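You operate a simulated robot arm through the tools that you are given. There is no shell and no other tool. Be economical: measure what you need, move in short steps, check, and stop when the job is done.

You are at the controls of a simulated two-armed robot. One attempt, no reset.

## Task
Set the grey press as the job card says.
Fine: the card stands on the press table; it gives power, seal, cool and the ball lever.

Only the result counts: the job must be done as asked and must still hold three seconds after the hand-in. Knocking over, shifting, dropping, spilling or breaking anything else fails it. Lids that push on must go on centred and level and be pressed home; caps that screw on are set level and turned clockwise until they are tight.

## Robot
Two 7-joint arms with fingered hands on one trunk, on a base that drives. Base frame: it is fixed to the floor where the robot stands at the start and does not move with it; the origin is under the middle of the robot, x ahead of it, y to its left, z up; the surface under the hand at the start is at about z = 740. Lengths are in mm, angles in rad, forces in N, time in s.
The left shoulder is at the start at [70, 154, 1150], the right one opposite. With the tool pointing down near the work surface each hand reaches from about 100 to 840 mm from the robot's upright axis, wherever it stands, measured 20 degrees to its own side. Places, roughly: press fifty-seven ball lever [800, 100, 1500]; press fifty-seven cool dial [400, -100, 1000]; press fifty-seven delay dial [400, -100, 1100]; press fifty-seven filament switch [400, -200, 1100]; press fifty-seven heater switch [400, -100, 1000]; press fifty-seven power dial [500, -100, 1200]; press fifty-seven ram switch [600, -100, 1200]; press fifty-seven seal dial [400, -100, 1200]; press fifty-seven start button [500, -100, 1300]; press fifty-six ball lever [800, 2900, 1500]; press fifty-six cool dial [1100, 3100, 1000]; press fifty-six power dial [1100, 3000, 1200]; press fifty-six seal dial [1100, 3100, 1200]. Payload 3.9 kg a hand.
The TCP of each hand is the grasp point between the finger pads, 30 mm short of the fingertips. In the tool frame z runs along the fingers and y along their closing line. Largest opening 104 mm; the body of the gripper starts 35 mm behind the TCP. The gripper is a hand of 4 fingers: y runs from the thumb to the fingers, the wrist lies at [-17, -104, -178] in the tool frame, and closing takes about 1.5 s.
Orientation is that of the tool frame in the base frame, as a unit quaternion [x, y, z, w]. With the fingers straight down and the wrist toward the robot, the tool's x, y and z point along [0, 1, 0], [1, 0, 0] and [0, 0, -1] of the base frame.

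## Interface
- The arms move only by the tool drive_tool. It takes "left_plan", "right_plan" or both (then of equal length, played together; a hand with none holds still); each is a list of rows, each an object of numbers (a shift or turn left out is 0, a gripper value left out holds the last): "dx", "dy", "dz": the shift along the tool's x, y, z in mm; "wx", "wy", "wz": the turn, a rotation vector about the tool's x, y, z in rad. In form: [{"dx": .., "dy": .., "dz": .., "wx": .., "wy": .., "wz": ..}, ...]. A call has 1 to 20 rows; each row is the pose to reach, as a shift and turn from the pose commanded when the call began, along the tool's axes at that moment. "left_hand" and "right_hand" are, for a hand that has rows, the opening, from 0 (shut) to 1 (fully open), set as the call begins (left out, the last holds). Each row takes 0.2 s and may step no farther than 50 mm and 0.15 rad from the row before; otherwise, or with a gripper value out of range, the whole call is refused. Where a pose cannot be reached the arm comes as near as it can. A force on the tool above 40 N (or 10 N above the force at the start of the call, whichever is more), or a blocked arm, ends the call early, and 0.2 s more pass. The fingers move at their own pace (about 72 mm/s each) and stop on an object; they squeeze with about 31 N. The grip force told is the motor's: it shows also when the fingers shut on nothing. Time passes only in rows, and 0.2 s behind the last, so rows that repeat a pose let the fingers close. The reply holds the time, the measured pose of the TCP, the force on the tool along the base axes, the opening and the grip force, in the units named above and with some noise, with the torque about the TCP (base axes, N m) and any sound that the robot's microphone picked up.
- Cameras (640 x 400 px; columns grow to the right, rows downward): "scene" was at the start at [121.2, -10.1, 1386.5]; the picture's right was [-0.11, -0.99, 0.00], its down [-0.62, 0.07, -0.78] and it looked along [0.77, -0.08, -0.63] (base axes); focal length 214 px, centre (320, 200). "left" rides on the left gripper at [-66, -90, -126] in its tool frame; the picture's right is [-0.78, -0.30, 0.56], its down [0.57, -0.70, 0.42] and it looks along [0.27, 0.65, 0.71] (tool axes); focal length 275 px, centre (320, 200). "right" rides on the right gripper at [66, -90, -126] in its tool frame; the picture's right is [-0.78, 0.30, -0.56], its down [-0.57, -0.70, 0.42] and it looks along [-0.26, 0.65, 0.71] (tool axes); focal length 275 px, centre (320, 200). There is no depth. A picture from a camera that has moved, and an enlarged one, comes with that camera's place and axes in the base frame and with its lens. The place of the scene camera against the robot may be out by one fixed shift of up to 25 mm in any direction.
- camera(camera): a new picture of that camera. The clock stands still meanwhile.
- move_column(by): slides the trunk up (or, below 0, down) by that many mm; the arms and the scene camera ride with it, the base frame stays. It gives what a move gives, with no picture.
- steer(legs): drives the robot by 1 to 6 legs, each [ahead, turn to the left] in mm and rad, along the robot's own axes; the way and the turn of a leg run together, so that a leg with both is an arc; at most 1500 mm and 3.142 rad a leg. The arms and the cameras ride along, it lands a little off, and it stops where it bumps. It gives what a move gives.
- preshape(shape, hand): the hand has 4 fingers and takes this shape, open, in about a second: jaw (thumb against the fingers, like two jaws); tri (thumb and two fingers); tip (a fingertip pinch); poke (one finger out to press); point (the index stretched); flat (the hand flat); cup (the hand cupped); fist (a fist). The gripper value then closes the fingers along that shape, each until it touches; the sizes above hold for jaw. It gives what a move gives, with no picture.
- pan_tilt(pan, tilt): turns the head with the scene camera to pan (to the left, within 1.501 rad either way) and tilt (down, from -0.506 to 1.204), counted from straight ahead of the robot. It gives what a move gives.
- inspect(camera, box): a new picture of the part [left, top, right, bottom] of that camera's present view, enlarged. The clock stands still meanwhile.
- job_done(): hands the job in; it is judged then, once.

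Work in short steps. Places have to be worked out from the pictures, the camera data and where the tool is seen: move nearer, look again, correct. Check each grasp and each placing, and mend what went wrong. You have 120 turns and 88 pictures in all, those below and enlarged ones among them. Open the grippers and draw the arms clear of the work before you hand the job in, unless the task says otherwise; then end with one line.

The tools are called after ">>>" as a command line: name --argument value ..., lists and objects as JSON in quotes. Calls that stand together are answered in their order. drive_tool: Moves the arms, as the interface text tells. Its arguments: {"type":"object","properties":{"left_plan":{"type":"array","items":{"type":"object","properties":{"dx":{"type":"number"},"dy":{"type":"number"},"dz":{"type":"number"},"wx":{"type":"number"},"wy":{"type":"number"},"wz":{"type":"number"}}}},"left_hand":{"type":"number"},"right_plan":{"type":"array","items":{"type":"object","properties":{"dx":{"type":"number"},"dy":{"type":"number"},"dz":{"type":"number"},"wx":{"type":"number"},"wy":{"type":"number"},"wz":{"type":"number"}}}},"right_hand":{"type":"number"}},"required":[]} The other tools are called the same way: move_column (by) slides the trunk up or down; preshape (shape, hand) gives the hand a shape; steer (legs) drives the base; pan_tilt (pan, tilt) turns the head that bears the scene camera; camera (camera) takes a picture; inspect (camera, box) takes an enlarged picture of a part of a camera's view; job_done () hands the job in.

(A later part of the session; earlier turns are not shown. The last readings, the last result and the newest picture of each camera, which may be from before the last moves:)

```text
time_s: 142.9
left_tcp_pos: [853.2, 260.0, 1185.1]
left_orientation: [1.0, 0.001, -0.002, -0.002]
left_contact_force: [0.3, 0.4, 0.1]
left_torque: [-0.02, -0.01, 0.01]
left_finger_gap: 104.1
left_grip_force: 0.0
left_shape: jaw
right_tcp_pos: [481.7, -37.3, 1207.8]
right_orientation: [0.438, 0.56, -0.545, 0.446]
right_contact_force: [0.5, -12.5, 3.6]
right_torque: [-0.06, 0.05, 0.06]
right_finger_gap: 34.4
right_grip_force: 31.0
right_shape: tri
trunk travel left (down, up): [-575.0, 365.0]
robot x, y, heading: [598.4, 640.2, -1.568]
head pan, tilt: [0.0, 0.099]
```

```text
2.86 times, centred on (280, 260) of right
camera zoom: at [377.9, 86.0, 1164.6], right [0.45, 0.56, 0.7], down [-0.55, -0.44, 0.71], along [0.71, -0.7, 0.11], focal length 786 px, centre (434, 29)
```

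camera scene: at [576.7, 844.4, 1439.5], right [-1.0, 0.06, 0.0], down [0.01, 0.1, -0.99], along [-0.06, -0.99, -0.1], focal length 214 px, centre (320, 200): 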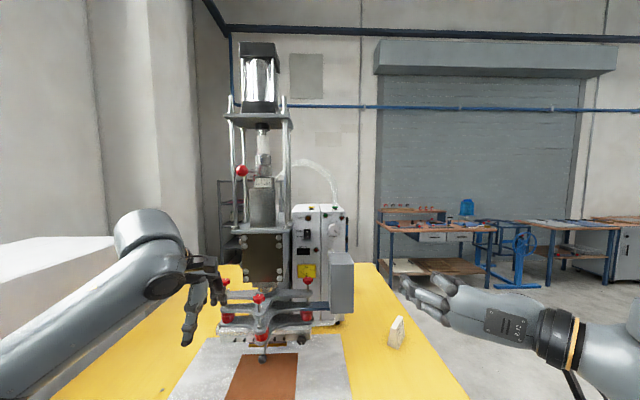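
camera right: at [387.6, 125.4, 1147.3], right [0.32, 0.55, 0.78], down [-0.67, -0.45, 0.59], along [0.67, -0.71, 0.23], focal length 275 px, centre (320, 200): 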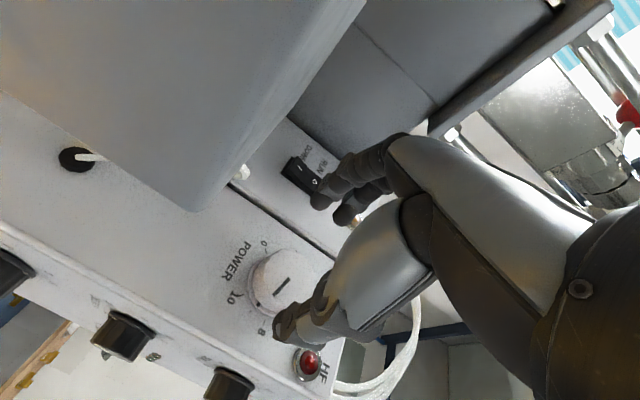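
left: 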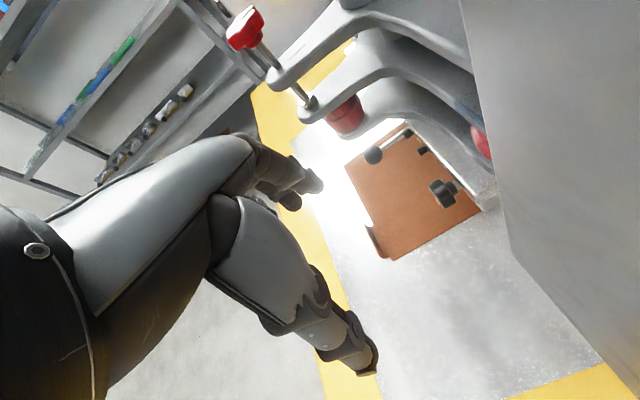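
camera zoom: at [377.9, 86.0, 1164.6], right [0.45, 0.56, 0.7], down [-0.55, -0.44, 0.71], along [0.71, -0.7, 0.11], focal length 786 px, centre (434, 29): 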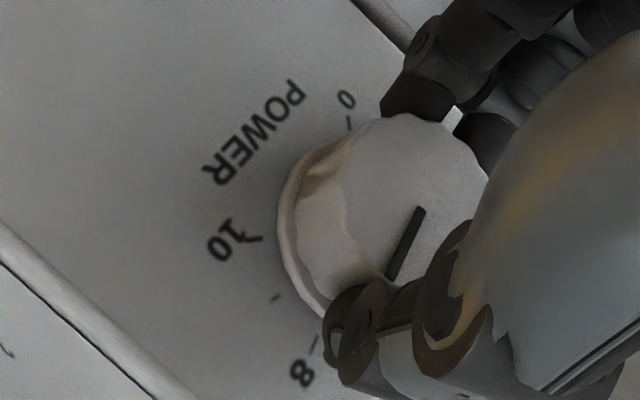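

The pointer computes to about 80° (≈8.0). I release in place, then back straight out and check from the head.

>>> drive_tool --right_plan '[{"dz": 0}, {"dz": 0}, {"dz": 0}, {"dz": 0}, {"dz": 0}, {"dz": -20}, {"dz": -50}, {"dz": -90}, {"dz": -130}, {"dz": -170}]' --right_hand 0.7

>>> pan_tilt --pan -0.05 --tilt 0.2

>>> camera --camera "scene"

```text
time_s: 145.1
left_tcp_pos: [851.3, 264.3, 1186.0]
left_orientation: [1.0, 0.001, -0.002, 0.001]
left_contact_force: [0.6, -0.2, -0.4]
left_torque: [0.01, 0.0, 0.02]
left_finger_gap: 104.0
left_grip_force: 0.1
left_shape: jaw
right_tcp_pos: [477.7, 132.9, 1210.7]
right_orientation: [0.44, 0.559, -0.545, 0.444]
right_contact_force: [0.0, -0.4, -0.1]
right_torque: [0.01, -0.01, -0.02]
right_finger_gap: 72.9
right_grip_force: 0.0
right_shape: tri
trunk travel left (down, up): [-575.0, 365.0]
robot x, y, heading: [598.7, 641.3, -1.567]
head pan, tilt: [0.0, 0.099]
```

```text
time_s: 145.8
left_tcp_pos: [851.9, 261.6, 1185.5]
left_orientation: [1.0, 0.001, -0.002, -0.001]
left_contact_force: [0.1, -0.8, -0.2]
left_torque: [0.01, -0.02, -0.01]
left_finger_gap: 104.1
left_grip_force: 0.1
left_shape: jaw
right_tcp_pos: [478.6, 130.1, 1211.0]
right_orientation: [0.441, 0.56, -0.544, 0.443]
right_contact_force: [0.0, -0.6, -0.7]
right_torque: [-0.01, -0.01, 0.01]
right_finger_gap: 72.5
right_grip_force: 0.1
right_shape: tri
trunk travel left (down, up): [-575.0, 365.0]
robot x, y, heading: [598.5, 637.5, -1.569]
head pan, tilt: [-0.051, 0.201]
```

```text
11 pictures are left
camera scene: at [579.8, 495.0, 1402.2], right [-1.0, 0.05, 0.0], down [0.01, 0.2, -0.98], along [-0.05, -0.98, -0.2], focal length 214 px, centre (320, 200)
```

scene: 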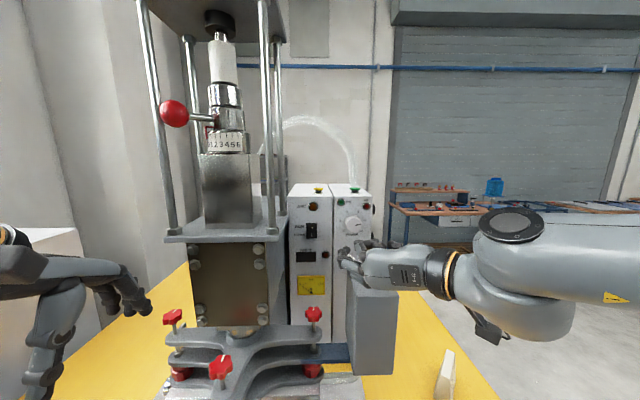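

>>> inspect --camera "scene" --box '[330, 200, 380, 250]'

>>> inspect --camera "scene" --box '[150, 70, 270, 170]'

```text
8.00 times, centred on (355, 225) of scene
camera zoom: at [579.8, 495.0, 1402.2], right [-1.0, 0.05, 0.0], down [0.01, 0.2, -0.98], along [-0.05, -0.98, -0.2], focal length 1716 px, centre (40, 0)
```

zoom: 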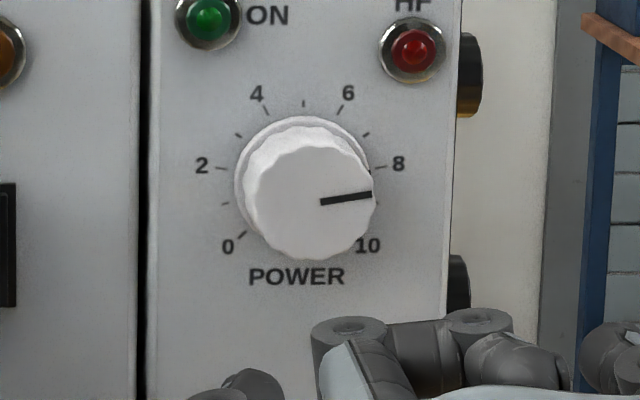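

```text
4.00 times, centred on (210, 120) of scene
camera zoom: at [579.8, 495.0, 1402.2], right [-1.0, 0.05, 0.0], down [0.01, 0.2, -0.98], along [-0.05, -0.98, -0.2], focal length 858 px, centre (760, 520)
```

zoom: 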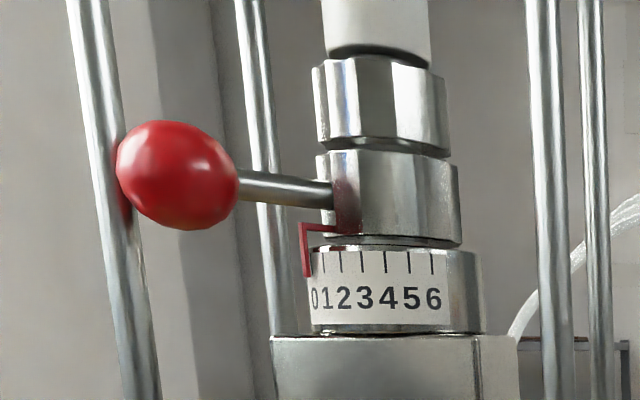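

Power is at 8. For the lever: ball is at about (787, 131, 1465), axis near (722, 85), and 3 faces straight +y, so the ball must end near (722, 163). I'll use the right hand's proven posture: back off, move the base to x≈890, and raise the trunk.

>>> steer --legs '[[-300, 0], [0, 1.571], [292, 0], [0, -1.571]]'

>>> move_column --by 262

```text
time_s: 157.2
left_tcp_pos: [1132.4, 567.2, 1186.2]
left_orientation: [1.0, -0.013, -0.002, -0.001]
left_contact_force: [0.4, -0.3, 0.8]
left_torque: [-0.02, -0.02, -0.02]
left_finger_gap: 103.8
left_grip_force: 0.1
left_shape: jaw
right_tcp_pos: [754.9, 445.7, 1210.0]
right_orientation: [0.447, 0.554, -0.55, 0.437]
right_contact_force: [0.7, -0.3, 0.2]
right_torque: [0.02, 0.01, -0.02]
right_finger_gap: 72.7
right_grip_force: 0.1
right_shape: tri
trunk travel left (down, up): [-575.0, 365.0]
robot x, y, heading: [886.3, 948.5, -1.594]
head pan, tilt: [-0.051, 0.201]
```

```text
time_s: 159.9
left_tcp_pos: [1131.0, 568.0, 1448.0]
left_orientation: [1.0, -0.013, -0.002, -0.001]
left_contact_force: [0.3, -1.3, -0.1]
left_torque: [0.01, 0.04, -0.01]
left_finger_gap: 103.9
left_grip_force: 0.0
left_shape: jaw
right_tcp_pos: [753.4, 444.8, 1471.6]
right_orientation: [0.447, 0.554, -0.55, 0.436]
right_contact_force: [1.0, 0.4, -0.8]
right_torque: [-0.04, -0.06, -0.03]
right_finger_gap: 72.4
right_grip_force: 0.1
right_shape: tri
trunk travel left (down, up): [-837.0, 103.0]
robot x, y, heading: [883.2, 950.0, -1.594]
head pan, tilt: [-0.051, 0.201]
```

I drive 105 mm ahead with a small heading fix, and look with the hand camera.

>>> steer --legs '[[0, 0.023], [105, 0]]'

>>> camera --camera "right"

```text
time_s: 161.4
left_tcp_pos: [1140.2, 477.3, 1451.1]
left_orientation: [1.0, -0.001, -0.002, 0.005]
left_contact_force: [-0.7, 1.1, 0.8]
left_torque: [-0.13, 0.0, -0.03]
left_finger_gap: 104.1
left_grip_force: 0.1
left_shape: jaw
right_tcp_pos: [767.1, 348.0, 1477.8]
right_orientation: [0.438, 0.557, -0.548, 0.445]
right_contact_force: [-0.2, 1.5, 0.8]
right_torque: [0.02, 0.01, -0.02]
right_finger_gap: 72.6
right_grip_force: 0.1
right_shape: tri
trunk travel left (down, up): [-837.0, 103.0]
robot x, y, heading: [889.0, 845.3, -1.566]
head pan, tilt: [-0.051, 0.201]
```

```text
8 pictures are left
camera right: at [662.6, 472.5, 1433.1], right [0.45, 0.56, 0.69], down [-0.55, -0.44, 0.71], along [0.7, -0.7, 0.11], focal length 275 px, centre (320, 200)
```

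right: 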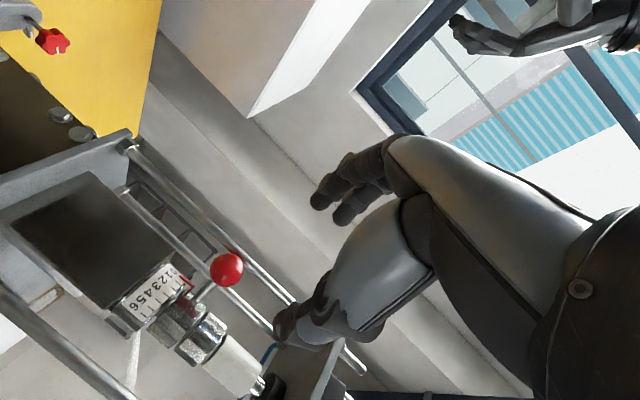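

The hand camera puts the ball at about (802, 131, 1453). I move nearer for a second sight line.

>>> drive_tool --right_plan '[{"dx": 3, "dy": 12, "dz": 30, "wz": 0.07}, {"dx": 6, "dy": 24, "dz": 60, "wz": 0.14}, {"dx": 10, "dy": 36, "dz": 85, "wz": 0.2}, {"dx": 10, "dy": 36, "dz": 110, "wz": 0.2}, {"dx": 10, "dy": 36, "dz": 110, "wz": 0.2}]'

>>> camera --camera "right"

```text
time_s: 162.6
left_tcp_pos: [1141.1, 467.4, 1447.7]
left_orientation: [1.0, -0.001, -0.001, 0.001]
left_contact_force: [-0.4, 0.0, 0.0]
left_torque: [-0.01, 0.02, 0.0]
left_finger_gap: 104.1
left_grip_force: 0.1
left_shape: jaw
right_tcp_pos: [803.4, 227.2, 1454.9]
right_orientation: [0.493, 0.512, -0.499, 0.496]
right_contact_force: [-1.1, -0.1, -0.2]
right_torque: [0.0, -0.05, 0.01]
right_finger_gap: 72.6
right_grip_force: 0.1
right_shape: tri
trunk travel left (down, up): [-837.0, 103.0]
robot x, y, heading: [885.4, 848.6, -1.57]
head pan, tilt: [-0.051, 0.201]
```

```text
7 pictures are left
camera right: at [710.3, 353.1, 1392.4], right [0.3, 0.55, 0.77], down [-0.68, -0.44, 0.58], along [0.67, -0.71, 0.24], focal length 275 px, centre (320, 200)
```

right: 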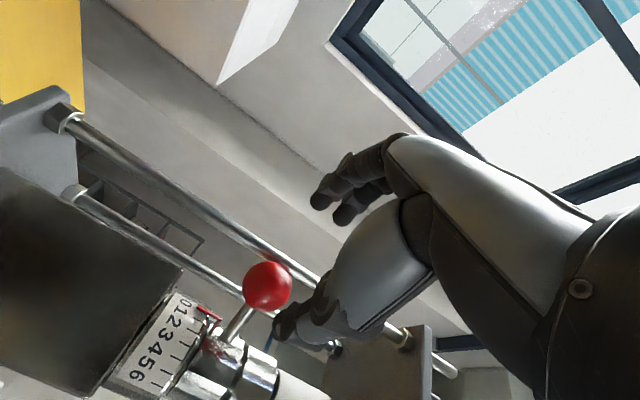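

Triangulated: ball (798, 143, 1452), about 38 mm across, lever angle about 45°, so at 3 it ends near (738, 167). I approach the ball with partly open fingers, tips just past its middle.

>>> drive_tool --right_plan '[{"dz": 20}, {"dz": 40}, {"dz": 52}, {"dz": 62}, {"dz": 62}]' --right_hand 0.62

>>> camera --camera "right"

```text
time_s: 163.8
left_tcp_pos: [1141.9, 466.1, 1447.9]
left_orientation: [1.0, -0.001, -0.001, 0.0]
left_contact_force: [0.6, -0.2, 0.1]
left_torque: [0.01, -0.01, 0.0]
left_finger_gap: 104.0
left_grip_force: 0.1
left_shape: jaw
right_tcp_pos: [801.5, 163.8, 1453.1]
right_orientation: [0.494, 0.513, -0.499, 0.495]
right_contact_force: [-0.1, 0.1, 0.0]
right_torque: [0.01, -0.03, 0.03]
right_finger_gap: 64.8
right_grip_force: 0.0
right_shape: tri
trunk travel left (down, up): [-837.0, 103.0]
robot x, y, heading: [891.5, 846.1, -1.566]
head pan, tilt: [-0.051, 0.201]
```

```text
6 pictures are left
camera right: at [708.7, 289.5, 1390.3], right [0.3, 0.55, 0.78], down [-0.68, -0.44, 0.58], along [0.67, -0.71, 0.24], focal length 275 px, centre (320, 200)
```

right: 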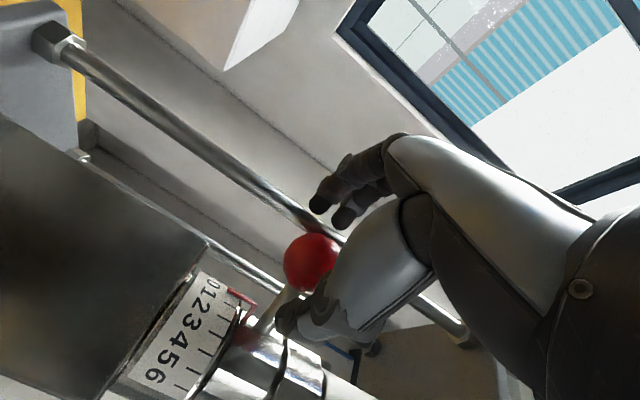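

The ball sits between thumb and fingers. I close.

>>> drive_tool --right_plan '[{"dz": 0}, {"dz": 0}, {"dz": 0}, {"dz": 0}, {"dz": 0}]' --right_hand 0

```text
time_s: 165.0
left_tcp_pos: [1139.2, 466.4, 1447.2]
left_orientation: [1.0, -0.002, -0.002, 0.001]
left_contact_force: [0.1, 0.4, 0.3]
left_torque: [-0.02, -0.01, -0.02]
left_finger_gap: 104.0
left_grip_force: 0.0
left_shape: jaw
right_tcp_pos: [799.9, 164.9, 1452.5]
right_orientation: [0.494, 0.512, -0.499, 0.495]
right_contact_force: [-0.1, -0.3, 0.6]
right_torque: [0.02, 0.04, 0.15]
right_finger_gap: 46.4
right_grip_force: 31.5
right_shape: tri
trunk travel left (down, up): [-837.0, 103.0]
robot x, y, heading: [888.1, 844.3, -1.567]
head pan, tilt: [-0.051, 0.201]
```

Gripped on the ball. I swing it along the arc about two thirds of the way, then check the scale.

>>> drive_tool --right_plan '[{"dy": -6, "dz": -5}, {"dy": -11.5, "dz": -9.6}, {"dy": -18, "dz": -13.6}, {"dy": -24.5, "dz": -17}, {"dy": -31, "dz": -20}, {"dy": -38.5, "dz": -22.2}, {"dy": -38.5, "dz": -22.2}]'

>>> inspect --camera "right" --box '[100, 160, 380, 400]'

```text
time_s: 166.6
left_tcp_pos: [1144.4, 469.7, 1448.2]
left_orientation: [1.0, -0.001, -0.003, 0.001]
left_contact_force: [0.2, -0.5, -0.8]
left_torque: [-0.02, -0.01, 0.04]
left_finger_gap: 104.2
left_grip_force: 0.2
left_shape: jaw
right_tcp_pos: [772.5, 191.9, 1451.7]
right_orientation: [0.491, 0.517, -0.496, 0.496]
right_contact_force: [13.8, 20.0, -19.4]
right_torque: [0.54, 0.38, 0.74]
right_finger_gap: 35.8
right_grip_force: 31.0
right_shape: tri
trunk travel left (down, up): [-837.0, 103.0]
robot x, y, heading: [886.7, 840.4, -1.566]
head pan, tilt: [-0.051, 0.201]
```

```text
1.67 times, centred on (240, 280) of right
camera zoom: at [677.6, 316.3, 1391.2], right [0.3, 0.55, 0.78], down [-0.67, -0.45, 0.58], along [0.68, -0.7, 0.24], focal length 459 px, centre (453, 67)
```

zoom: 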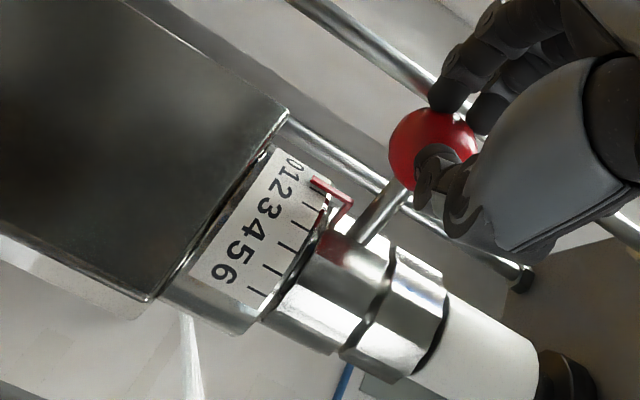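

The pointer has moved to about 1.5; the true arc starts nearer 57°, so the ball moves out more. I continue along the corrected arc.

>>> drive_tool --right_plan '[{"dy": 0, "dz": -6}, {"dy": -4, "dz": -9}, {"dy": -8, "dz": -11}, {"dy": -12, "dz": -13.5}, {"dy": -16, "dz": -15}, {"dy": -21, "dz": -17}, {"dy": -21, "dz": -17}]'

>>> inspect --camera "right" --box '[100, 160, 380, 400]'

```text
time_s: 168.2
left_tcp_pos: [1140.4, 469.5, 1448.3]
left_orientation: [1.0, -0.001, -0.002, 0.0]
left_contact_force: [-0.7, -0.3, -0.8]
left_torque: [-0.04, -0.01, 0.02]
left_finger_gap: 103.6
left_grip_force: 0.1
left_shape: jaw
right_tcp_pos: [740.6, 206.2, 1457.6]
right_orientation: [0.493, 0.511, -0.501, 0.495]
right_contact_force: [1.1, 6.0, 1.5]
right_torque: [0.03, 0.0, 0.04]
right_finger_gap: 27.3
right_grip_force: 31.1
right_shape: tri
trunk travel left (down, up): [-837.0, 103.0]
robot x, y, heading: [883.9, 843.9, -1.572]
head pan, tilt: [-0.051, 0.201]
```

```text
1.67 times, centred on (240, 280) of right
camera zoom: at [648.5, 331.7, 1394.5], right [0.31, 0.55, 0.77], down [-0.68, -0.44, 0.58], along [0.66, -0.71, 0.25], focal length 459 px, centre (453, 67)
```

zoom: 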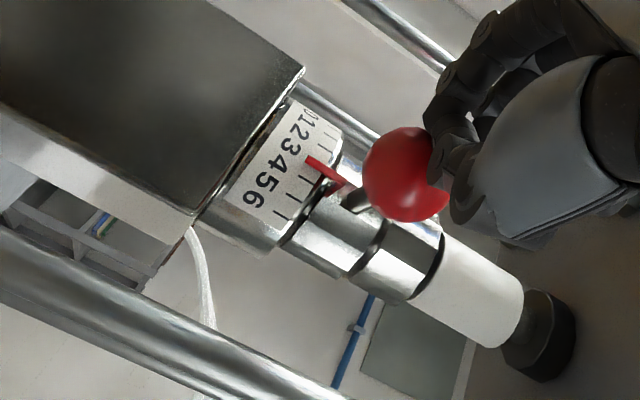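

The pointer is close to 3. I zoom tightly.

>>> inspect --camera "right" --box '[205, 170, 275, 260]'

```text
4.44 times, centred on (240, 215) of right
camera zoom: at [648.5, 331.7, 1394.5], right [0.31, 0.55, 0.77], down [-0.68, -0.44, 0.58], along [0.66, -0.71, 0.25], focal length 1224 px, centre (676, 133)
```

zoom: 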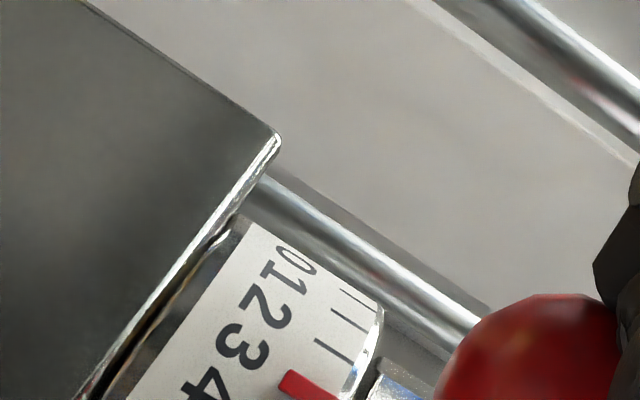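

By tick geometry the pointer is right at 3. I open fully while holding still, then withdraw straight back.

>>> drive_tool --right_plan '[{"dz": 0}, {"dz": 0}, {"dz": 0}, {"dz": 0}, {"dz": 0}, {"dz": 0}, {"dz": -20}, {"dz": -60}, {"dz": -100}, {"dz": -140}, {"dz": -180}]' --right_hand 0.8

>>> inspect --camera "right" --box '[90, 210, 270, 380]'

```text
time_s: 170.8
left_tcp_pos: [1140.5, 468.1, 1448.1]
left_orientation: [1.0, 0.0, -0.003, 0.001]
left_contact_force: [-0.2, 0.1, 0.2]
left_torque: [-0.01, -0.04, 0.0]
left_finger_gap: 103.9
left_grip_force: 0.0
left_shape: jaw
right_tcp_pos: [729.9, 370.7, 1428.1]
right_orientation: [0.524, 0.53, -0.479, 0.463]
right_contact_force: [-0.6, 0.6, -1.3]
right_torque: [-0.03, -0.03, -0.01]
right_finger_gap: 83.3
right_grip_force: 0.2
right_shape: tri
right hand out of reach, approached as far as the arm can: row 11
trunk travel left (down, up): [-837.0, 103.0]
robot x, y, heading: [885.5, 842.6, -1.57]
head pan, tilt: [-0.051, 0.201]
stopped in row 11 (right hand): the arm was blocked; the commanded pose is now the measured one
```

```text
2.35 times, centred on (180, 295) of right
camera zoom: at [641.1, 504.9, 1379.9], right [0.32, 0.46, 0.83], down [-0.69, -0.48, 0.54], along [0.65, -0.74, 0.17], focal length 648 px, centre (649, -24)
```

zoom: 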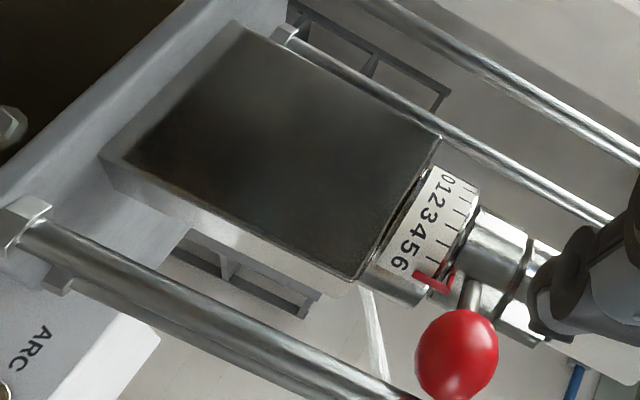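

Opening swung the lever past to 6. Refitting the arc (axis ≈ (745, 87), radius ≈ 79, 15° per unit), the ball is now near (690, 143) and must go to about (745, 166). This time I'll straddle it and push it back with the thumb side only, so nothing drags on withdrawal.

>>> drive_tool --right_plan '[{"dx": -10, "dy": -10, "dz": 10, "wy": -0.037}, {"dx": -20, "dy": -20, "dz": 20, "wy": -0.074}, {"dx": -33, "dy": -34, "dz": 40, "wy": -0.111}, {"dx": -33, "dy": -34, "dz": 68, "wy": -0.111}, {"dx": -33, "dy": -34, "dz": 68, "wy": -0.111}]' --right_hand 0.65

```text
time_s: 172.0
left_tcp_pos: [1140.2, 467.1, 1447.5]
left_orientation: [1.0, -0.001, -0.001, 0.0]
left_contact_force: [0.1, -0.2, 0.9]
left_torque: [-0.01, 0.0, -0.03]
left_finger_gap: 104.0
left_grip_force: 0.1
left_shape: jaw
right_tcp_pos: [695.6, 301.4, 1453.4]
right_orientation: [-0.496, -0.504, 0.507, -0.492]
right_contact_force: [0.4, 1.1, -0.2]
right_torque: [0.05, 0.02, 0.01]
right_finger_gap: 68.1
right_grip_force: 0.0
right_shape: tri
trunk travel left (down, up): [-837.0, 103.0]
robot x, y, heading: [886.5, 841.7, -1.572]
head pan, tilt: [-0.051, 0.201]
```

Well aligned. I advance until the fingers straddle the ball.

>>> drive_tool --right_plan '[{"dy": 1, "dz": 40}, {"dy": 1, "dz": 80}, {"dy": 1, "dz": 110}, {"dy": 1, "dz": 130}, {"dy": 1, "dz": 130}]'

>>> camera --camera "right"

```text
time_s: 173.2
left_tcp_pos: [1143.9, 474.4, 1450.0]
left_orientation: [1.0, 0.0, -0.002, 0.003]
left_contact_force: [0.3, 0.2, 0.6]
left_torque: [-0.04, -0.05, -0.03]
left_finger_gap: 104.0
left_grip_force: 0.0
left_shape: jaw
right_tcp_pos: [698.2, 178.3, 1460.4]
right_orientation: [-0.494, -0.503, 0.51, -0.493]
right_contact_force: [7.8, 4.4, 8.6]
right_torque: [-0.26, 0.27, 0.12]
right_finger_gap: 58.6
right_grip_force: 0.1
right_shape: tri
trunk travel left (down, up): [-837.0, 103.0]
robot x, y, heading: [890.4, 845.5, -1.573]
head pan, tilt: [-0.051, 0.201]
```

```text
1 pictures are left
camera right: at [607.9, 303.7, 1397.4], right [0.32, 0.56, 0.76], down [-0.69, -0.42, 0.59], along [0.65, -0.72, 0.25], focal length 275 px, centre (320, 200)
```

right: 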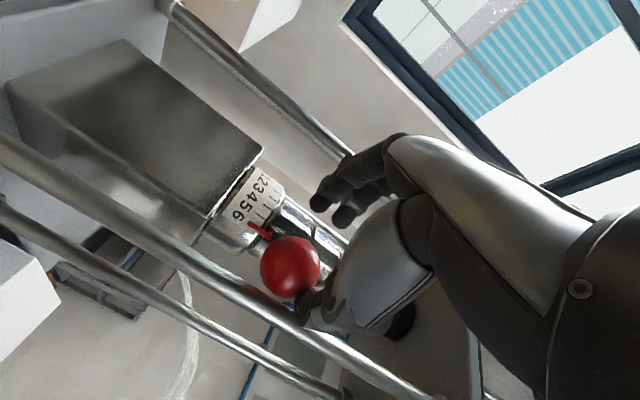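

One picture remains, so I work by calibration: thumb contact sits about 10 mm to the -x side offset, ball x ≈ TCP x − 10. I push slowly in +x to stop a little short of 3 (about 3.4), then read.

>>> drive_tool --right_plan '[{"dy": 1, "dz": -7}, {"dy": 5, "dz": -7}, {"dy": 9, "dz": -7}, {"dy": 13, "dz": -7.5}, {"dy": 17, "dz": -8.5}, {"dy": 21, "dz": -9.5}, {"dy": 25, "dz": -10.5}, {"dy": 29, "dz": -12}, {"dy": 33, "dz": -13}, {"dy": 36.5, "dz": -14}, {"dy": 39.5, "dz": -15}, {"dy": 42, "dz": -15.5}, {"dy": 44, "dz": -16}, {"dy": 46, "dz": -16}, {"dy": 47.5, "dz": -16.5}, {"dy": 49, "dz": -17}, {"dy": 49.5, "dz": -17}]'

```text
time_s: 176.8
left_tcp_pos: [1135.4, 474.9, 1450.8]
left_orientation: [1.0, -0.001, 0.0, 0.003]
left_contact_force: [-0.1, 0.2, 0.0]
left_torque: [0.0, -0.02, -0.02]
left_finger_gap: 103.7
left_grip_force: 0.0
left_shape: jaw
right_tcp_pos: [739.0, 191.4, 1457.2]
right_orientation: [-0.497, -0.501, 0.507, -0.495]
right_contact_force: [-15.5, 23.1, 1.5]
right_torque: [-0.05, 0.06, -1.54]
right_finger_gap: 75.7
right_grip_force: 0.0
right_shape: tri
trunk travel left (down, up): [-837.0, 103.0]
robot x, y, heading: [886.8, 843.7, -1.572]
head pan, tilt: [-0.051, 0.201]
```

The thumb deflected, so the ball lags behind. Better: grip lightly (opening set just below contact so release doesn't kick), centre on it, and carry it to x≈745. First I re-centre the hand around the ball.

>>> drive_tool --right_plan '[{"dy": -4, "dz": -10}, {"dy": -10, "dz": -25}, {"dy": -22, "dz": -30}, {"dy": -34, "dz": -30}, {"dy": -34, "dz": -15}, {"dy": -34, "dz": 0}, {"dy": -34, "dz": 10}, {"dy": -34, "dz": 10}]' --right_hand 0.65

```text
time_s: 178.6
left_tcp_pos: [1142.3, 466.1, 1448.0]
left_orientation: [1.0, -0.001, -0.002, 0.0]
left_contact_force: [-0.4, 0.4, 0.2]
left_torque: [-0.01, 0.0, -0.02]
left_finger_gap: 104.1
left_grip_force: 0.1
left_shape: jaw
right_tcp_pos: [712.8, 174.0, 1454.3]
right_orientation: [-0.496, -0.504, 0.507, -0.492]
right_contact_force: [0.8, 0.2, 0.0]
right_torque: [0.0, -0.02, 0.01]
right_finger_gap: 67.0
right_grip_force: 0.1
right_shape: tri
trunk travel left (down, up): [-837.0, 103.0]
robot x, y, heading: [888.3, 842.3, -1.57]
head pan, tilt: [-0.051, 0.201]
```

Free of contact, straddling the ball. I close to a light grip.

>>> drive_tool --right_plan '[{"dz": 0}, {"dz": 0}, {"dz": 0}, {"dz": 0}]' --right_hand 0.38

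```text
time_s: 179.6
left_tcp_pos: [1141.8, 466.8, 1447.9]
left_orientation: [1.0, -0.001, -0.003, 0.001]
left_contact_force: [0.0, 0.1, -0.5]
left_torque: [0.04, -0.02, -0.01]
left_finger_gap: 104.4
left_grip_force: 0.2
left_shape: jaw
right_tcp_pos: [712.4, 174.7, 1453.9]
right_orientation: [-0.497, -0.504, 0.508, -0.492]
right_contact_force: [-0.1, -0.8, -1.0]
right_torque: [-0.01, -0.05, 0.03]
right_finger_gap: 40.7
right_grip_force: 0.0
right_shape: tri
trunk travel left (down, up): [-837.0, 103.0]
robot x, y, heading: [886.0, 844.9, -1.572]
head pan, tilt: [-0.051, 0.201]
```

No contact force yet; I close a little more.

>>> drive_tool --right_plan '[{"dz": 0}, {"dz": 0}]' --right_hand 0.33

>>> drive_tool --right_plan '[{"dz": 0}, {"dz": 0}]' --right_hand 0.28

```text
time_s: 180.2
left_tcp_pos: [1141.6, 465.7, 1448.3]
left_orientation: [1.0, -0.001, -0.002, 0.0]
left_contact_force: [0.8, -0.3, 0.1]
left_torque: [-0.05, -0.03, 0.02]
left_finger_gap: 103.8
left_grip_force: 0.0
left_shape: jaw
right_tcp_pos: [713.3, 174.4, 1453.5]
right_orientation: [-0.497, -0.504, 0.507, -0.493]
right_contact_force: [1.7, -0.8, -0.9]
right_torque: [0.03, 0.0, -0.01]
right_finger_gap: 35.4
right_grip_force: 0.0
right_shape: tri
trunk travel left (down, up): [-837.0, 103.0]
robot x, y, heading: [888.8, 841.3, -1.568]
head pan, tilt: [-0.051, 0.201]
```

```text
time_s: 180.8
left_tcp_pos: [1141.7, 466.3, 1449.0]
left_orientation: [1.0, -0.001, -0.002, -0.001]
left_contact_force: [-0.6, 0.7, 0.7]
left_torque: [0.01, 0.01, 0.03]
left_finger_gap: 103.9
left_grip_force: 0.2
left_shape: jaw
right_tcp_pos: [712.5, 175.1, 1453.7]
right_orientation: [-0.497, -0.504, 0.508, -0.491]
right_contact_force: [1.6, -1.0, -1.0]
right_torque: [0.02, -0.02, 0.04]
right_finger_gap: 29.8
right_grip_force: 0.0
right_shape: tri
trunk travel left (down, up): [-837.0, 103.0]
robot x, y, heading: [888.4, 845.6, -1.571]
head pan, tilt: [-0.051, 0.201]
```

Still no grip force; I close slightly further to find out whether the ball is between the fingers.

>>> drive_tool --right_plan '[{"dz": 0}, {"dz": 0}]' --right_hand 0.22

>>> drive_tool --right_plan '[{"dz": 0}, {"dz": 0}]' --right_hand 0.16

```text
time_s: 181.4
left_tcp_pos: [1141.4, 464.7, 1446.5]
left_orientation: [1.0, 0.0, -0.001, 0.0]
left_contact_force: [0.3, 0.0, -0.2]
left_torque: [0.0, 0.0, 0.01]
left_finger_gap: 103.9
left_grip_force: 0.1
left_shape: jaw
right_tcp_pos: [713.3, 173.9, 1452.4]
right_orientation: [-0.497, -0.504, 0.507, -0.491]
right_contact_force: [1.8, -4.1, 0.2]
right_torque: [-0.02, 0.03, 0.03]
right_finger_gap: 24.9
right_grip_force: 30.9
right_shape: tri
trunk travel left (down, up): [-837.0, 103.0]
robot x, y, heading: [887.2, 845.4, -1.567]
head pan, tilt: [-0.051, 0.201]
```

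```text
time_s: 182.0
left_tcp_pos: [1141.4, 463.8, 1448.7]
left_orientation: [1.0, -0.001, -0.001, -0.001]
left_contact_force: [-0.1, 0.5, 0.1]
left_torque: [0.03, 0.01, 0.0]
left_finger_gap: 103.9
left_grip_force: 0.0
left_shape: jaw
right_tcp_pos: [714.5, 173.6, 1453.2]
right_orientation: [-0.498, -0.504, 0.507, -0.491]
right_contact_force: [3.4, -6.1, 3.3]
right_torque: [-0.04, -0.03, 0.03]
right_finger_gap: 25.2
right_grip_force: 31.1
right_shape: tri
trunk travel left (down, up): [-837.0, 103.0]
robot x, y, heading: [889.2, 844.4, -1.568]
head pan, tilt: [-0.051, 0.201]
```

The ball is held at x≈713 (value ≈4.6). I carry it along the arc to x≈745.

>>> drive_tool --right_plan '[{"dy": 4, "dz": -1.5}, {"dy": 8, "dz": -2.6}, {"dy": 12, "dz": -3.7}, {"dy": 16, "dz": -4.7}, {"dy": 20, "dz": -5.5}, {"dy": 24, "dz": -6}, {"dy": 28, "dz": -6.4}, {"dy": 31, "dz": -6.6}, {"dy": 32, "dz": -6.6}, {"dy": 32, "dz": -6.6}]' --right_hand 0.18

```text
time_s: 184.2
left_tcp_pos: [1136.7, 460.3, 1446.2]
left_orientation: [1.0, 0.0, -0.001, -0.002]
left_contact_force: [0.9, -0.3, 0.1]
left_torque: [0.03, 0.01, -0.01]
left_finger_gap: 104.2
left_grip_force: 0.1
left_shape: jaw
right_tcp_pos: [738.4, 172.6, 1451.7]
right_orientation: [-0.5, -0.501, 0.509, -0.49]
right_contact_force: [-8.4, -24.5, 16.0]
right_torque: [-0.31, -0.19, -0.66]
right_finger_gap: 24.0
right_grip_force: 30.9
right_shape: tri
trunk travel left (down, up): [-837.0, 103.0]
robot x, y, heading: [888.2, 844.2, -1.57]
head pan, tilt: [-0.051, 0.201]
```

Side load shows I'm pulling outward too much. I correct inward and creep another few mm towards TCP x≈744.5.

>>> drive_tool --right_plan '[{"dy": 0, "dz": 3}, {"dy": 1, "dz": 6}, {"dy": 2, "dz": 8}, {"dy": 3, "dz": 9}, {"dy": 3, "dz": 9}]'

```text
time_s: 185.4
left_tcp_pos: [1138.9, 465.6, 1447.0]
left_orientation: [1.0, -0.001, -0.001, -0.002]
left_contact_force: [0.1, -0.1, 0.0]
left_torque: [0.01, -0.02, -0.01]
left_finger_gap: 104.1
left_grip_force: 0.2
left_shape: jaw
right_tcp_pos: [745.9, 170.0, 1452.6]
right_orientation: [-0.497, -0.504, 0.506, -0.493]
right_contact_force: [-4.2, -9.8, 10.7]
right_torque: [-0.17, -0.11, -0.26]
right_finger_gap: 24.0
right_grip_force: 31.1
right_shape: tri
trunk travel left (down, up): [-837.0, 103.0]
robot x, y, heading: [888.1, 843.0, -1.573]
head pan, tilt: [-0.051, 0.201]
```

At TCP x 746 with modest load. I zero the load and open in tiny steps so neither side pushes the ball.

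>>> drive_tool --right_plan '[{"dz": 3, "dx": -2, "dy": -1}, {"dz": 4, "dx": -3, "dy": -1}, {"dz": 4, "dx": -3, "dy": -1}]' --right_hand 0.21

>>> drive_tool --right_plan '[{"dz": 0}, {"dz": 0}]' --right_hand 0.23

>>> drive_tool --right_plan '[{"dz": 0}, {"dz": 0}]' --right_hand 0.25

>>> drive_tool --right_plan '[{"dz": 0}, {"dz": 0}]' --right_hand 0.28

```text
time_s: 186.2
left_tcp_pos: [1140.3, 465.8, 1447.3]
left_orientation: [1.0, -0.001, -0.002, 0.0]
left_contact_force: [0.4, 0.6, 0.7]
left_torque: [0.05, 0.0, 0.01]
left_finger_gap: 104.0
left_grip_force: 0.1
left_shape: jaw
right_tcp_pos: [746.7, 166.7, 1453.2]
right_orientation: [0.498, 0.506, -0.505, 0.491]
right_contact_force: [-0.4, 0.9, -6.6]
right_torque: [0.09, 0.09, -0.01]
right_finger_gap: 24.1
right_grip_force: 31.4
right_shape: tri
trunk travel left (down, up): [-837.0, 103.0]
robot x, y, heading: [889.9, 845.2, -1.567]
head pan, tilt: [-0.051, 0.201]
```

```text
time_s: 186.8
left_tcp_pos: [1142.2, 467.1, 1447.7]
left_orientation: [1.0, -0.001, -0.002, 0.0]
left_contact_force: [0.4, -0.5, 0.0]
left_torque: [-0.04, -0.01, 0.02]
left_finger_gap: 104.0
left_grip_force: 0.1
left_shape: jaw
right_tcp_pos: [747.0, 167.8, 1457.5]
right_orientation: [-0.497, -0.504, 0.507, -0.492]
right_contact_force: [-0.6, 0.1, 1.0]
right_torque: [-0.01, 0.0, 0.0]
right_finger_gap: 24.0
right_grip_force: 0.1
right_shape: tri
trunk travel left (down, up): [-837.0, 103.0]
robot x, y, heading: [887.1, 845.4, -1.562]
head pan, tilt: [-0.051, 0.201]
```

```text
time_s: 187.4
left_tcp_pos: [1140.1, 466.3, 1448.0]
left_orientation: [1.0, 0.0, -0.003, 0.0]
left_contact_force: [-0.1, 0.1, -0.1]
left_torque: [-0.02, -0.01, 0.02]
left_finger_gap: 104.1
left_grip_force: 0.1
left_shape: jaw
right_tcp_pos: [745.4, 167.7, 1456.6]
right_orientation: [-0.498, -0.503, 0.507, -0.492]
right_contact_force: [-0.6, -0.3, 0.2]
right_torque: [-0.04, 0.02, 0.0]
right_finger_gap: 25.5
right_grip_force: 0.1
right_shape: tri
trunk travel left (down, up): [-837.0, 103.0]
robot x, y, heading: [887.4, 845.7, -1.569]
head pan, tilt: [-0.051, 0.201]
```

```text
time_s: 188.0
left_tcp_pos: [1140.9, 466.1, 1448.4]
left_orientation: [1.0, -0.002, -0.002, 0.0]
left_contact_force: [0.2, 0.3, 0.6]
left_torque: [-0.01, 0.0, 0.01]
left_finger_gap: 104.0
left_grip_force: 0.0
left_shape: jaw
right_tcp_pos: [745.1, 167.0, 1455.8]
right_orientation: [-0.498, -0.503, 0.508, -0.492]
right_contact_force: [0.1, -0.5, -0.3]
right_torque: [0.02, 0.01, -0.02]
right_finger_gap: 28.7
right_grip_force: 0.1
right_shape: tri
trunk travel left (down, up): [-837.0, 103.0]
robot x, y, heading: [887.5, 843.1, -1.568]
head pan, tilt: [-0.051, 0.201]
```

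Released with no load at all. I open the rest in steps and draw straight back 85 mm.

>>> drive_tool --right_plan '[{"dz": 0}, {"dz": 0}]' --right_hand 0.4

>>> drive_tool --right_plan '[{"dz": 0}, {"dz": 0}, {"dz": 0}, {"dz": -10}, {"dz": -25}, {"dz": -45}, {"dz": -65}, {"dz": -85}, {"dz": -85}]' --right_hand 0.65

>>> inspect --camera "right" --box '[165, 225, 285, 335]'

```text
time_s: 188.6
left_tcp_pos: [1140.4, 466.3, 1447.6]
left_orientation: [1.0, -0.001, -0.001, 0.0]
left_contact_force: [0.0, 0.0, 0.2]
left_torque: [0.0, -0.01, 0.02]
left_finger_gap: 104.1
left_grip_force: 0.0
left_shape: jaw
right_tcp_pos: [744.8, 167.9, 1456.6]
right_orientation: [-0.497, -0.504, 0.507, -0.492]
right_contact_force: [0.4, 0.5, 0.0]
right_torque: [-0.01, -0.01, 0.0]
right_finger_gap: 41.1
right_grip_force: 0.1
right_shape: tri
trunk travel left (down, up): [-837.0, 103.0]
robot x, y, heading: [888.2, 843.0, -1.569]
head pan, tilt: [-0.051, 0.201]
```

```text
time_s: 190.6
left_tcp_pos: [1140.4, 466.1, 1447.8]
left_orientation: [1.0, 0.0, -0.003, 0.0]
left_contact_force: [-0.5, -0.2, 0.6]
left_torque: [0.0, 0.03, 0.01]
left_finger_gap: 104.1
left_grip_force: 0.1
left_shape: jaw
right_tcp_pos: [747.1, 251.0, 1456.1]
right_orientation: [-0.497, -0.504, 0.507, -0.491]
right_contact_force: [0.6, 0.1, -0.2]
right_torque: [0.0, 0.0, 0.01]
right_finger_gap: 67.3
right_grip_force: 0.0
right_shape: tri
trunk travel left (down, up): [-837.0, 103.0]
robot x, y, heading: [885.6, 845.9, -1.571]
head pan, tilt: [-0.051, 0.201]
```

```text
3.64 times, centred on (225, 280) of right
camera zoom: at [657.3, 378.4, 1392.5], right [0.32, 0.55, 0.77], down [-0.69, -0.42, 0.59], along [0.65, -0.72, 0.25], focal length 1001 px, centre (666, -91)
```

zoom: 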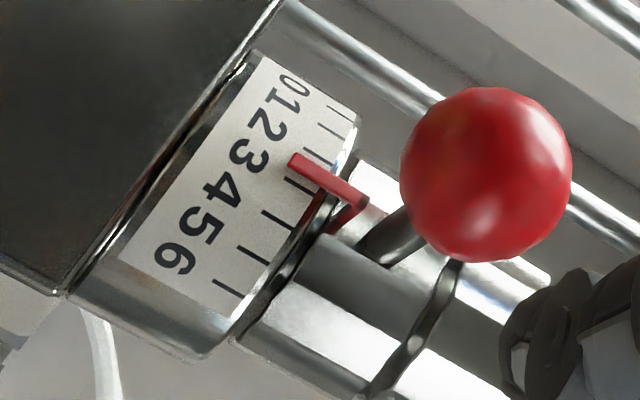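

The last picture, corrected for the pointer's standoff, gives about 2.75 with the ball at x≈750, so it wants about 5 mm back in -x. I return to the same pose and regrip lightly.

>>> drive_tool --right_plan '[{"dz": 25}, {"dz": 50}, {"dz": 70}, {"dz": 85}, {"dz": 85}]' --right_hand 0.6

>>> drive_tool --right_plan '[{"dz": 0}, {"dz": 0}, {"dz": 0}]' --right_hand 0.26

>>> drive_tool --right_plan '[{"dz": 0}, {"dz": 0}, {"dz": 0}]' --right_hand 0.18

```text
time_s: 191.8
left_tcp_pos: [1141.0, 466.8, 1448.0]
left_orientation: [1.0, -0.001, -0.002, 0.0]
left_contact_force: [-0.4, 0.2, -0.1]
left_torque: [0.02, -0.04, -0.02]
left_finger_gap: 103.9
left_grip_force: 0.1
left_shape: jaw
right_tcp_pos: [745.6, 166.7, 1457.3]
right_orientation: [-0.497, -0.504, 0.507, -0.491]
right_contact_force: [-0.1, 0.2, -0.4]
right_torque: [0.0, -0.02, -0.01]
right_finger_gap: 63.1
right_grip_force: 0.1
right_shape: tri
trunk travel left (down, up): [-837.0, 103.0]
robot x, y, heading: [888.6, 840.5, -1.565]
head pan, tilt: [-0.051, 0.201]
```

```text
time_s: 192.6
left_tcp_pos: [1140.2, 467.4, 1447.7]
left_orientation: [1.0, -0.001, -0.002, 0.0]
left_contact_force: [0.6, -0.4, 0.0]
left_torque: [-0.01, -0.02, 0.06]
left_finger_gap: 103.9
left_grip_force: 0.1
left_shape: jaw
right_tcp_pos: [744.5, 168.7, 1456.8]
right_orientation: [-0.496, -0.504, 0.508, -0.492]
right_contact_force: [0.0, 0.5, -0.4]
right_torque: [0.0, 0.03, -0.01]
right_finger_gap: 27.2
right_grip_force: 0.0
right_shape: tri
trunk travel left (down, up): [-837.0, 103.0]
robot x, y, heading: [889.1, 847.3, -1.568]
head pan, tilt: [-0.051, 0.201]
```

```text
time_s: 193.4
left_tcp_pos: [1140.6, 466.3, 1448.0]
left_orientation: [1.0, -0.001, -0.002, 0.001]
left_contact_force: [0.4, 0.0, -0.1]
left_torque: [0.0, -0.03, -0.02]
left_finger_gap: 103.9
left_grip_force: 0.0
left_shape: jaw
right_tcp_pos: [744.7, 167.2, 1456.6]
right_orientation: [-0.497, -0.504, 0.507, -0.491]
right_contact_force: [-0.1, 0.7, 0.2]
right_torque: [0.0, -0.01, 0.04]
right_finger_gap: 19.4
right_grip_force: 0.0
right_shape: tri
trunk travel left (down, up): [-837.0, 103.0]
robot x, y, heading: [887.4, 840.7, -1.568]
head pan, tilt: [-0.051, 0.201]
```

No contact at this height (4 mm higher than the previous grip). I open slightly, go down 4 mm and close again.

>>> drive_tool --right_plan '[{"dz": 0}, {"dz": 0}, {"dx": 2}, {"dx": 4}, {"dx": 4}]' --right_hand 0.32

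>>> drive_tool --right_plan '[{"dz": 0}, {"dz": 0}, {"dz": 0}]' --right_hand 0.18

```text
time_s: 194.6
left_tcp_pos: [1139.7, 466.9, 1448.3]
left_orientation: [1.0, -0.001, -0.002, 0.0]
left_contact_force: [-0.3, -0.5, 1.2]
left_torque: [0.02, 0.0, 0.02]
left_finger_gap: 104.0
left_grip_force: 0.1
left_shape: jaw
right_tcp_pos: [744.5, 167.6, 1451.8]
right_orientation: [-0.496, -0.504, 0.507, -0.492]
right_contact_force: [-0.2, 0.7, 0.6]
right_torque: [0.0, 0.02, 0.03]
right_finger_gap: 33.5
right_grip_force: 0.1
right_shape: tri
trunk travel left (down, up): [-837.0, 103.0]
robot x, y, heading: [887.9, 843.2, -1.569]
head pan, tilt: [-0.051, 0.201]
```

```text
time_s: 195.4
left_tcp_pos: [1139.6, 465.8, 1448.6]
left_orientation: [1.0, -0.001, -0.002, 0.0]
left_contact_force: [0.0, 0.8, -0.1]
left_torque: [-0.01, 0.04, -0.03]
left_finger_gap: 104.1
left_grip_force: 0.0
left_shape: jaw
right_tcp_pos: [744.7, 168.9, 1452.2]
right_orientation: [-0.497, -0.503, 0.507, -0.492]
right_contact_force: [0.3, 0.9, -0.1]
right_torque: [0.02, -0.02, 0.01]
right_finger_gap: 19.3
right_grip_force: 0.2
right_shape: tri
trunk travel left (down, up): [-837.0, 103.0]
robot x, y, heading: [885.9, 841.7, -1.567]
head pan, tilt: [-0.051, 0.201]
```

The fingers are caging the stem behind the ball rather than pinching it. I open, back off 22 mm to the depth of the first good pinch, and close there, which also centres the ball on x≈744.5.

>>> drive_tool --right_plan '[{"dz": 0}, {"dz": 0}, {"dz": 0}, {"dz": -8}, {"dz": -16}, {"dz": -22}, {"dz": -22}]' --right_hand 0.65

>>> drive_tool --right_plan '[{"dz": 0}, {"dz": 0}, {"dz": 0}]' --right_hand 0.46

>>> drive_tool --right_plan '[{"dz": 0}, {"dz": 0}]' --right_hand 0.42

>>> drive_tool --right_plan '[{"dz": 0}, {"dz": 0}]' --right_hand 0.38

```text
time_s: 197.0
left_tcp_pos: [1141.2, 465.7, 1447.8]
left_orientation: [1.0, -0.001, -0.002, 0.0]
left_contact_force: [0.1, 0.3, -0.6]
left_torque: [-0.02, -0.02, 0.01]
left_finger_gap: 104.0
left_grip_force: 0.0
left_shape: jaw
right_tcp_pos: [744.6, 190.0, 1452.4]
right_orientation: [-0.497, -0.504, 0.508, -0.492]
right_contact_force: [0.9, 0.0, 0.5]
right_torque: [-0.03, -0.01, 0.02]
right_finger_gap: 67.0
right_grip_force: 0.0
right_shape: tri
trunk travel left (down, up): [-837.0, 103.0]
robot x, y, heading: [888.6, 841.9, -1.574]
head pan, tilt: [-0.051, 0.201]
```

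```text
time_s: 197.8
left_tcp_pos: [1140.4, 467.2, 1448.1]
left_orientation: [1.0, -0.001, -0.002, 0.0]
left_contact_force: [0.2, -0.4, 0.6]
left_torque: [-0.02, -0.01, 0.0]
left_finger_gap: 104.1
left_grip_force: 0.0
left_shape: jaw
right_tcp_pos: [745.4, 189.2, 1451.3]
right_orientation: [-0.497, -0.504, 0.508, -0.492]
right_contact_force: [0.4, -0.8, 0.1]
right_torque: [0.01, -0.01, -0.01]
right_finger_gap: 48.2
right_grip_force: 0.1
right_shape: tri
trunk travel left (down, up): [-837.0, 103.0]
robot x, y, heading: [886.4, 841.7, -1.57]
head pan, tilt: [-0.051, 0.201]
```

```text
time_s: 198.4
left_tcp_pos: [1140.9, 467.5, 1447.0]
left_orientation: [1.0, -0.002, -0.002, -0.001]
left_contact_force: [-1.0, 1.3, 0.3]
left_torque: [0.01, 0.0, 0.0]
left_finger_gap: 104.2
left_grip_force: 0.0
left_shape: jaw
right_tcp_pos: [744.2, 189.7, 1450.9]
right_orientation: [-0.497, -0.504, 0.507, -0.492]
right_contact_force: [-0.7, 0.1, 0.0]
right_torque: [-0.04, 0.0, 0.0]
right_finger_gap: 44.7
right_grip_force: 0.0
right_shape: tri
trunk travel left (down, up): [-837.0, 103.0]
robot x, y, heading: [889.6, 842.7, -1.569]
head pan, tilt: [-0.051, 0.201]
```

```text
time_s: 199.0
left_tcp_pos: [1139.3, 465.8, 1446.7]
left_orientation: [1.0, -0.001, -0.002, -0.001]
left_contact_force: [0.5, -0.9, -0.4]
left_torque: [0.02, 0.0, 0.01]
left_finger_gap: 103.9
left_grip_force: 0.1
left_shape: jaw
right_tcp_pos: [744.7, 188.6, 1452.4]
right_orientation: [-0.497, -0.504, 0.507, -0.492]
right_contact_force: [0.1, 0.6, -0.3]
right_torque: [-0.04, 0.01, -0.03]
right_finger_gap: 40.7
right_grip_force: 0.0
right_shape: tri
trunk travel left (down, up): [-837.0, 103.0]
robot x, y, heading: [888.0, 840.2, -1.567]
head pan, tilt: [-0.051, 0.201]
```

Still free; I keep closing in small steps watching the force.

>>> drive_tool --right_plan '[{"dz": 0}, {"dz": 0}]' --right_hand 0.34

>>> drive_tool --right_plan '[{"dz": 0}, {"dz": 0}]' --right_hand 0.3

>>> drive_tool --right_plan '[{"dz": 0}, {"dz": 0}]' --right_hand 0.27

>>> drive_tool --right_plan '[{"dz": 0}, {"dz": 0}]' --right_hand 0.24

```text
time_s: 199.6
left_tcp_pos: [1139.5, 466.0, 1448.9]
left_orientation: [1.0, -0.001, -0.002, 0.0]
left_contact_force: [1.1, 0.7, -0.4]
left_torque: [-0.02, 0.01, 0.02]
left_finger_gap: 104.0
left_grip_force: 0.1
left_shape: jaw
right_tcp_pos: [744.0, 188.8, 1451.1]
right_orientation: [-0.497, -0.504, 0.507, -0.492]
right_contact_force: [-2.4, 0.2, -0.5]
right_torque: [0.0, 0.02, -0.01]
right_finger_gap: 36.6
right_grip_force: 0.0
right_shape: tri
trunk travel left (down, up): [-837.0, 103.0]
robot x, y, heading: [888.3, 843.6, -1.57]
head pan, tilt: [-0.051, 0.201]
```

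```text
time_s: 200.2
left_tcp_pos: [1139.8, 467.0, 1448.6]
left_orientation: [1.0, 0.0, -0.002, 0.0]
left_contact_force: [0.3, -0.4, 0.4]
left_torque: [-0.02, 0.03, 0.01]
left_finger_gap: 103.9
left_grip_force: 0.0
left_shape: jaw
right_tcp_pos: [743.7, 188.1, 1452.5]
right_orientation: [-0.498, -0.504, 0.507, -0.492]
right_contact_force: [-1.6, 0.0, 0.7]
right_torque: [-0.04, 0.03, -0.08]
right_finger_gap: 30.7
right_grip_force: 30.9
right_shape: tri
trunk travel left (down, up): [-837.0, 103.0]
robot x, y, heading: [888.6, 843.0, -1.568]
head pan, tilt: [-0.051, 0.201]
```

```text
time_s: 200.8
left_tcp_pos: [1140.9, 466.4, 1447.5]
left_orientation: [1.0, -0.001, -0.001, -0.001]
left_contact_force: [-0.3, -0.4, 0.0]
left_torque: [-0.01, -0.04, 0.0]
left_finger_gap: 104.1
left_grip_force: 0.0
left_shape: jaw
right_tcp_pos: [744.9, 189.5, 1451.7]
right_orientation: [-0.496, -0.505, 0.507, -0.492]
right_contact_force: [-1.3, -0.2, 1.0]
right_torque: [-0.05, -0.01, -0.01]
right_finger_gap: 30.4
right_grip_force: 30.6
right_shape: tri
trunk travel left (down, up): [-837.0, 103.0]
robot x, y, heading: [887.8, 843.8, -1.568]
head pan, tilt: [-0.051, 0.201]
```

```text
time_s: 201.4
left_tcp_pos: [1140.7, 466.2, 1447.8]
left_orientation: [1.0, -0.001, -0.001, 0.0]
left_contact_force: [-0.5, 0.1, -0.7]
left_torque: [0.0, 0.06, -0.03]
left_finger_gap: 104.2
left_grip_force: 0.0
left_shape: jaw
right_tcp_pos: [745.6, 188.7, 1453.1]
right_orientation: [-0.496, -0.504, 0.508, -0.492]
right_contact_force: [-1.6, -0.7, 1.7]
right_torque: [-0.03, 0.02, -0.04]
right_finger_gap: 30.4
right_grip_force: 30.6
right_shape: tri
trunk travel left (down, up): [-837.0, 103.0]
robot x, y, heading: [889.5, 845.7, -1.566]
head pan, tilt: [-0.051, 0.201]
```

Now a clean, centred pinch with almost no load, ball still about where it was. I carry it 5 mm in -x.

>>> drive_tool --right_plan '[{"dy": -1}, {"dy": -2}, {"dy": -3}, {"dy": -4}, {"dy": -5}, {"dy": -5.5}, {"dy": -5.5}, {"dy": -5.5}]'

```text
time_s: 203.2
left_tcp_pos: [1142.4, 465.8, 1447.2]
left_orientation: [1.0, -0.001, -0.002, 0.0]
left_contact_force: [0.2, -0.2, 0.5]
left_torque: [-0.03, 0.01, -0.01]
left_finger_gap: 103.9
left_grip_force: 0.0
left_shape: jaw
right_tcp_pos: [742.1, 189.5, 1452.3]
right_orientation: [-0.496, -0.505, 0.507, -0.492]
right_contact_force: [3.2, -3.6, 5.2]
right_torque: [-0.09, 0.03, 0.4]
right_finger_gap: 30.5
right_grip_force: 30.5
right_shape: tri
trunk travel left (down, up): [-837.0, 103.0]
robot x, y, heading: [886.5, 845.8, -1.571]
head pan, tilt: [-0.051, 0.201]
```

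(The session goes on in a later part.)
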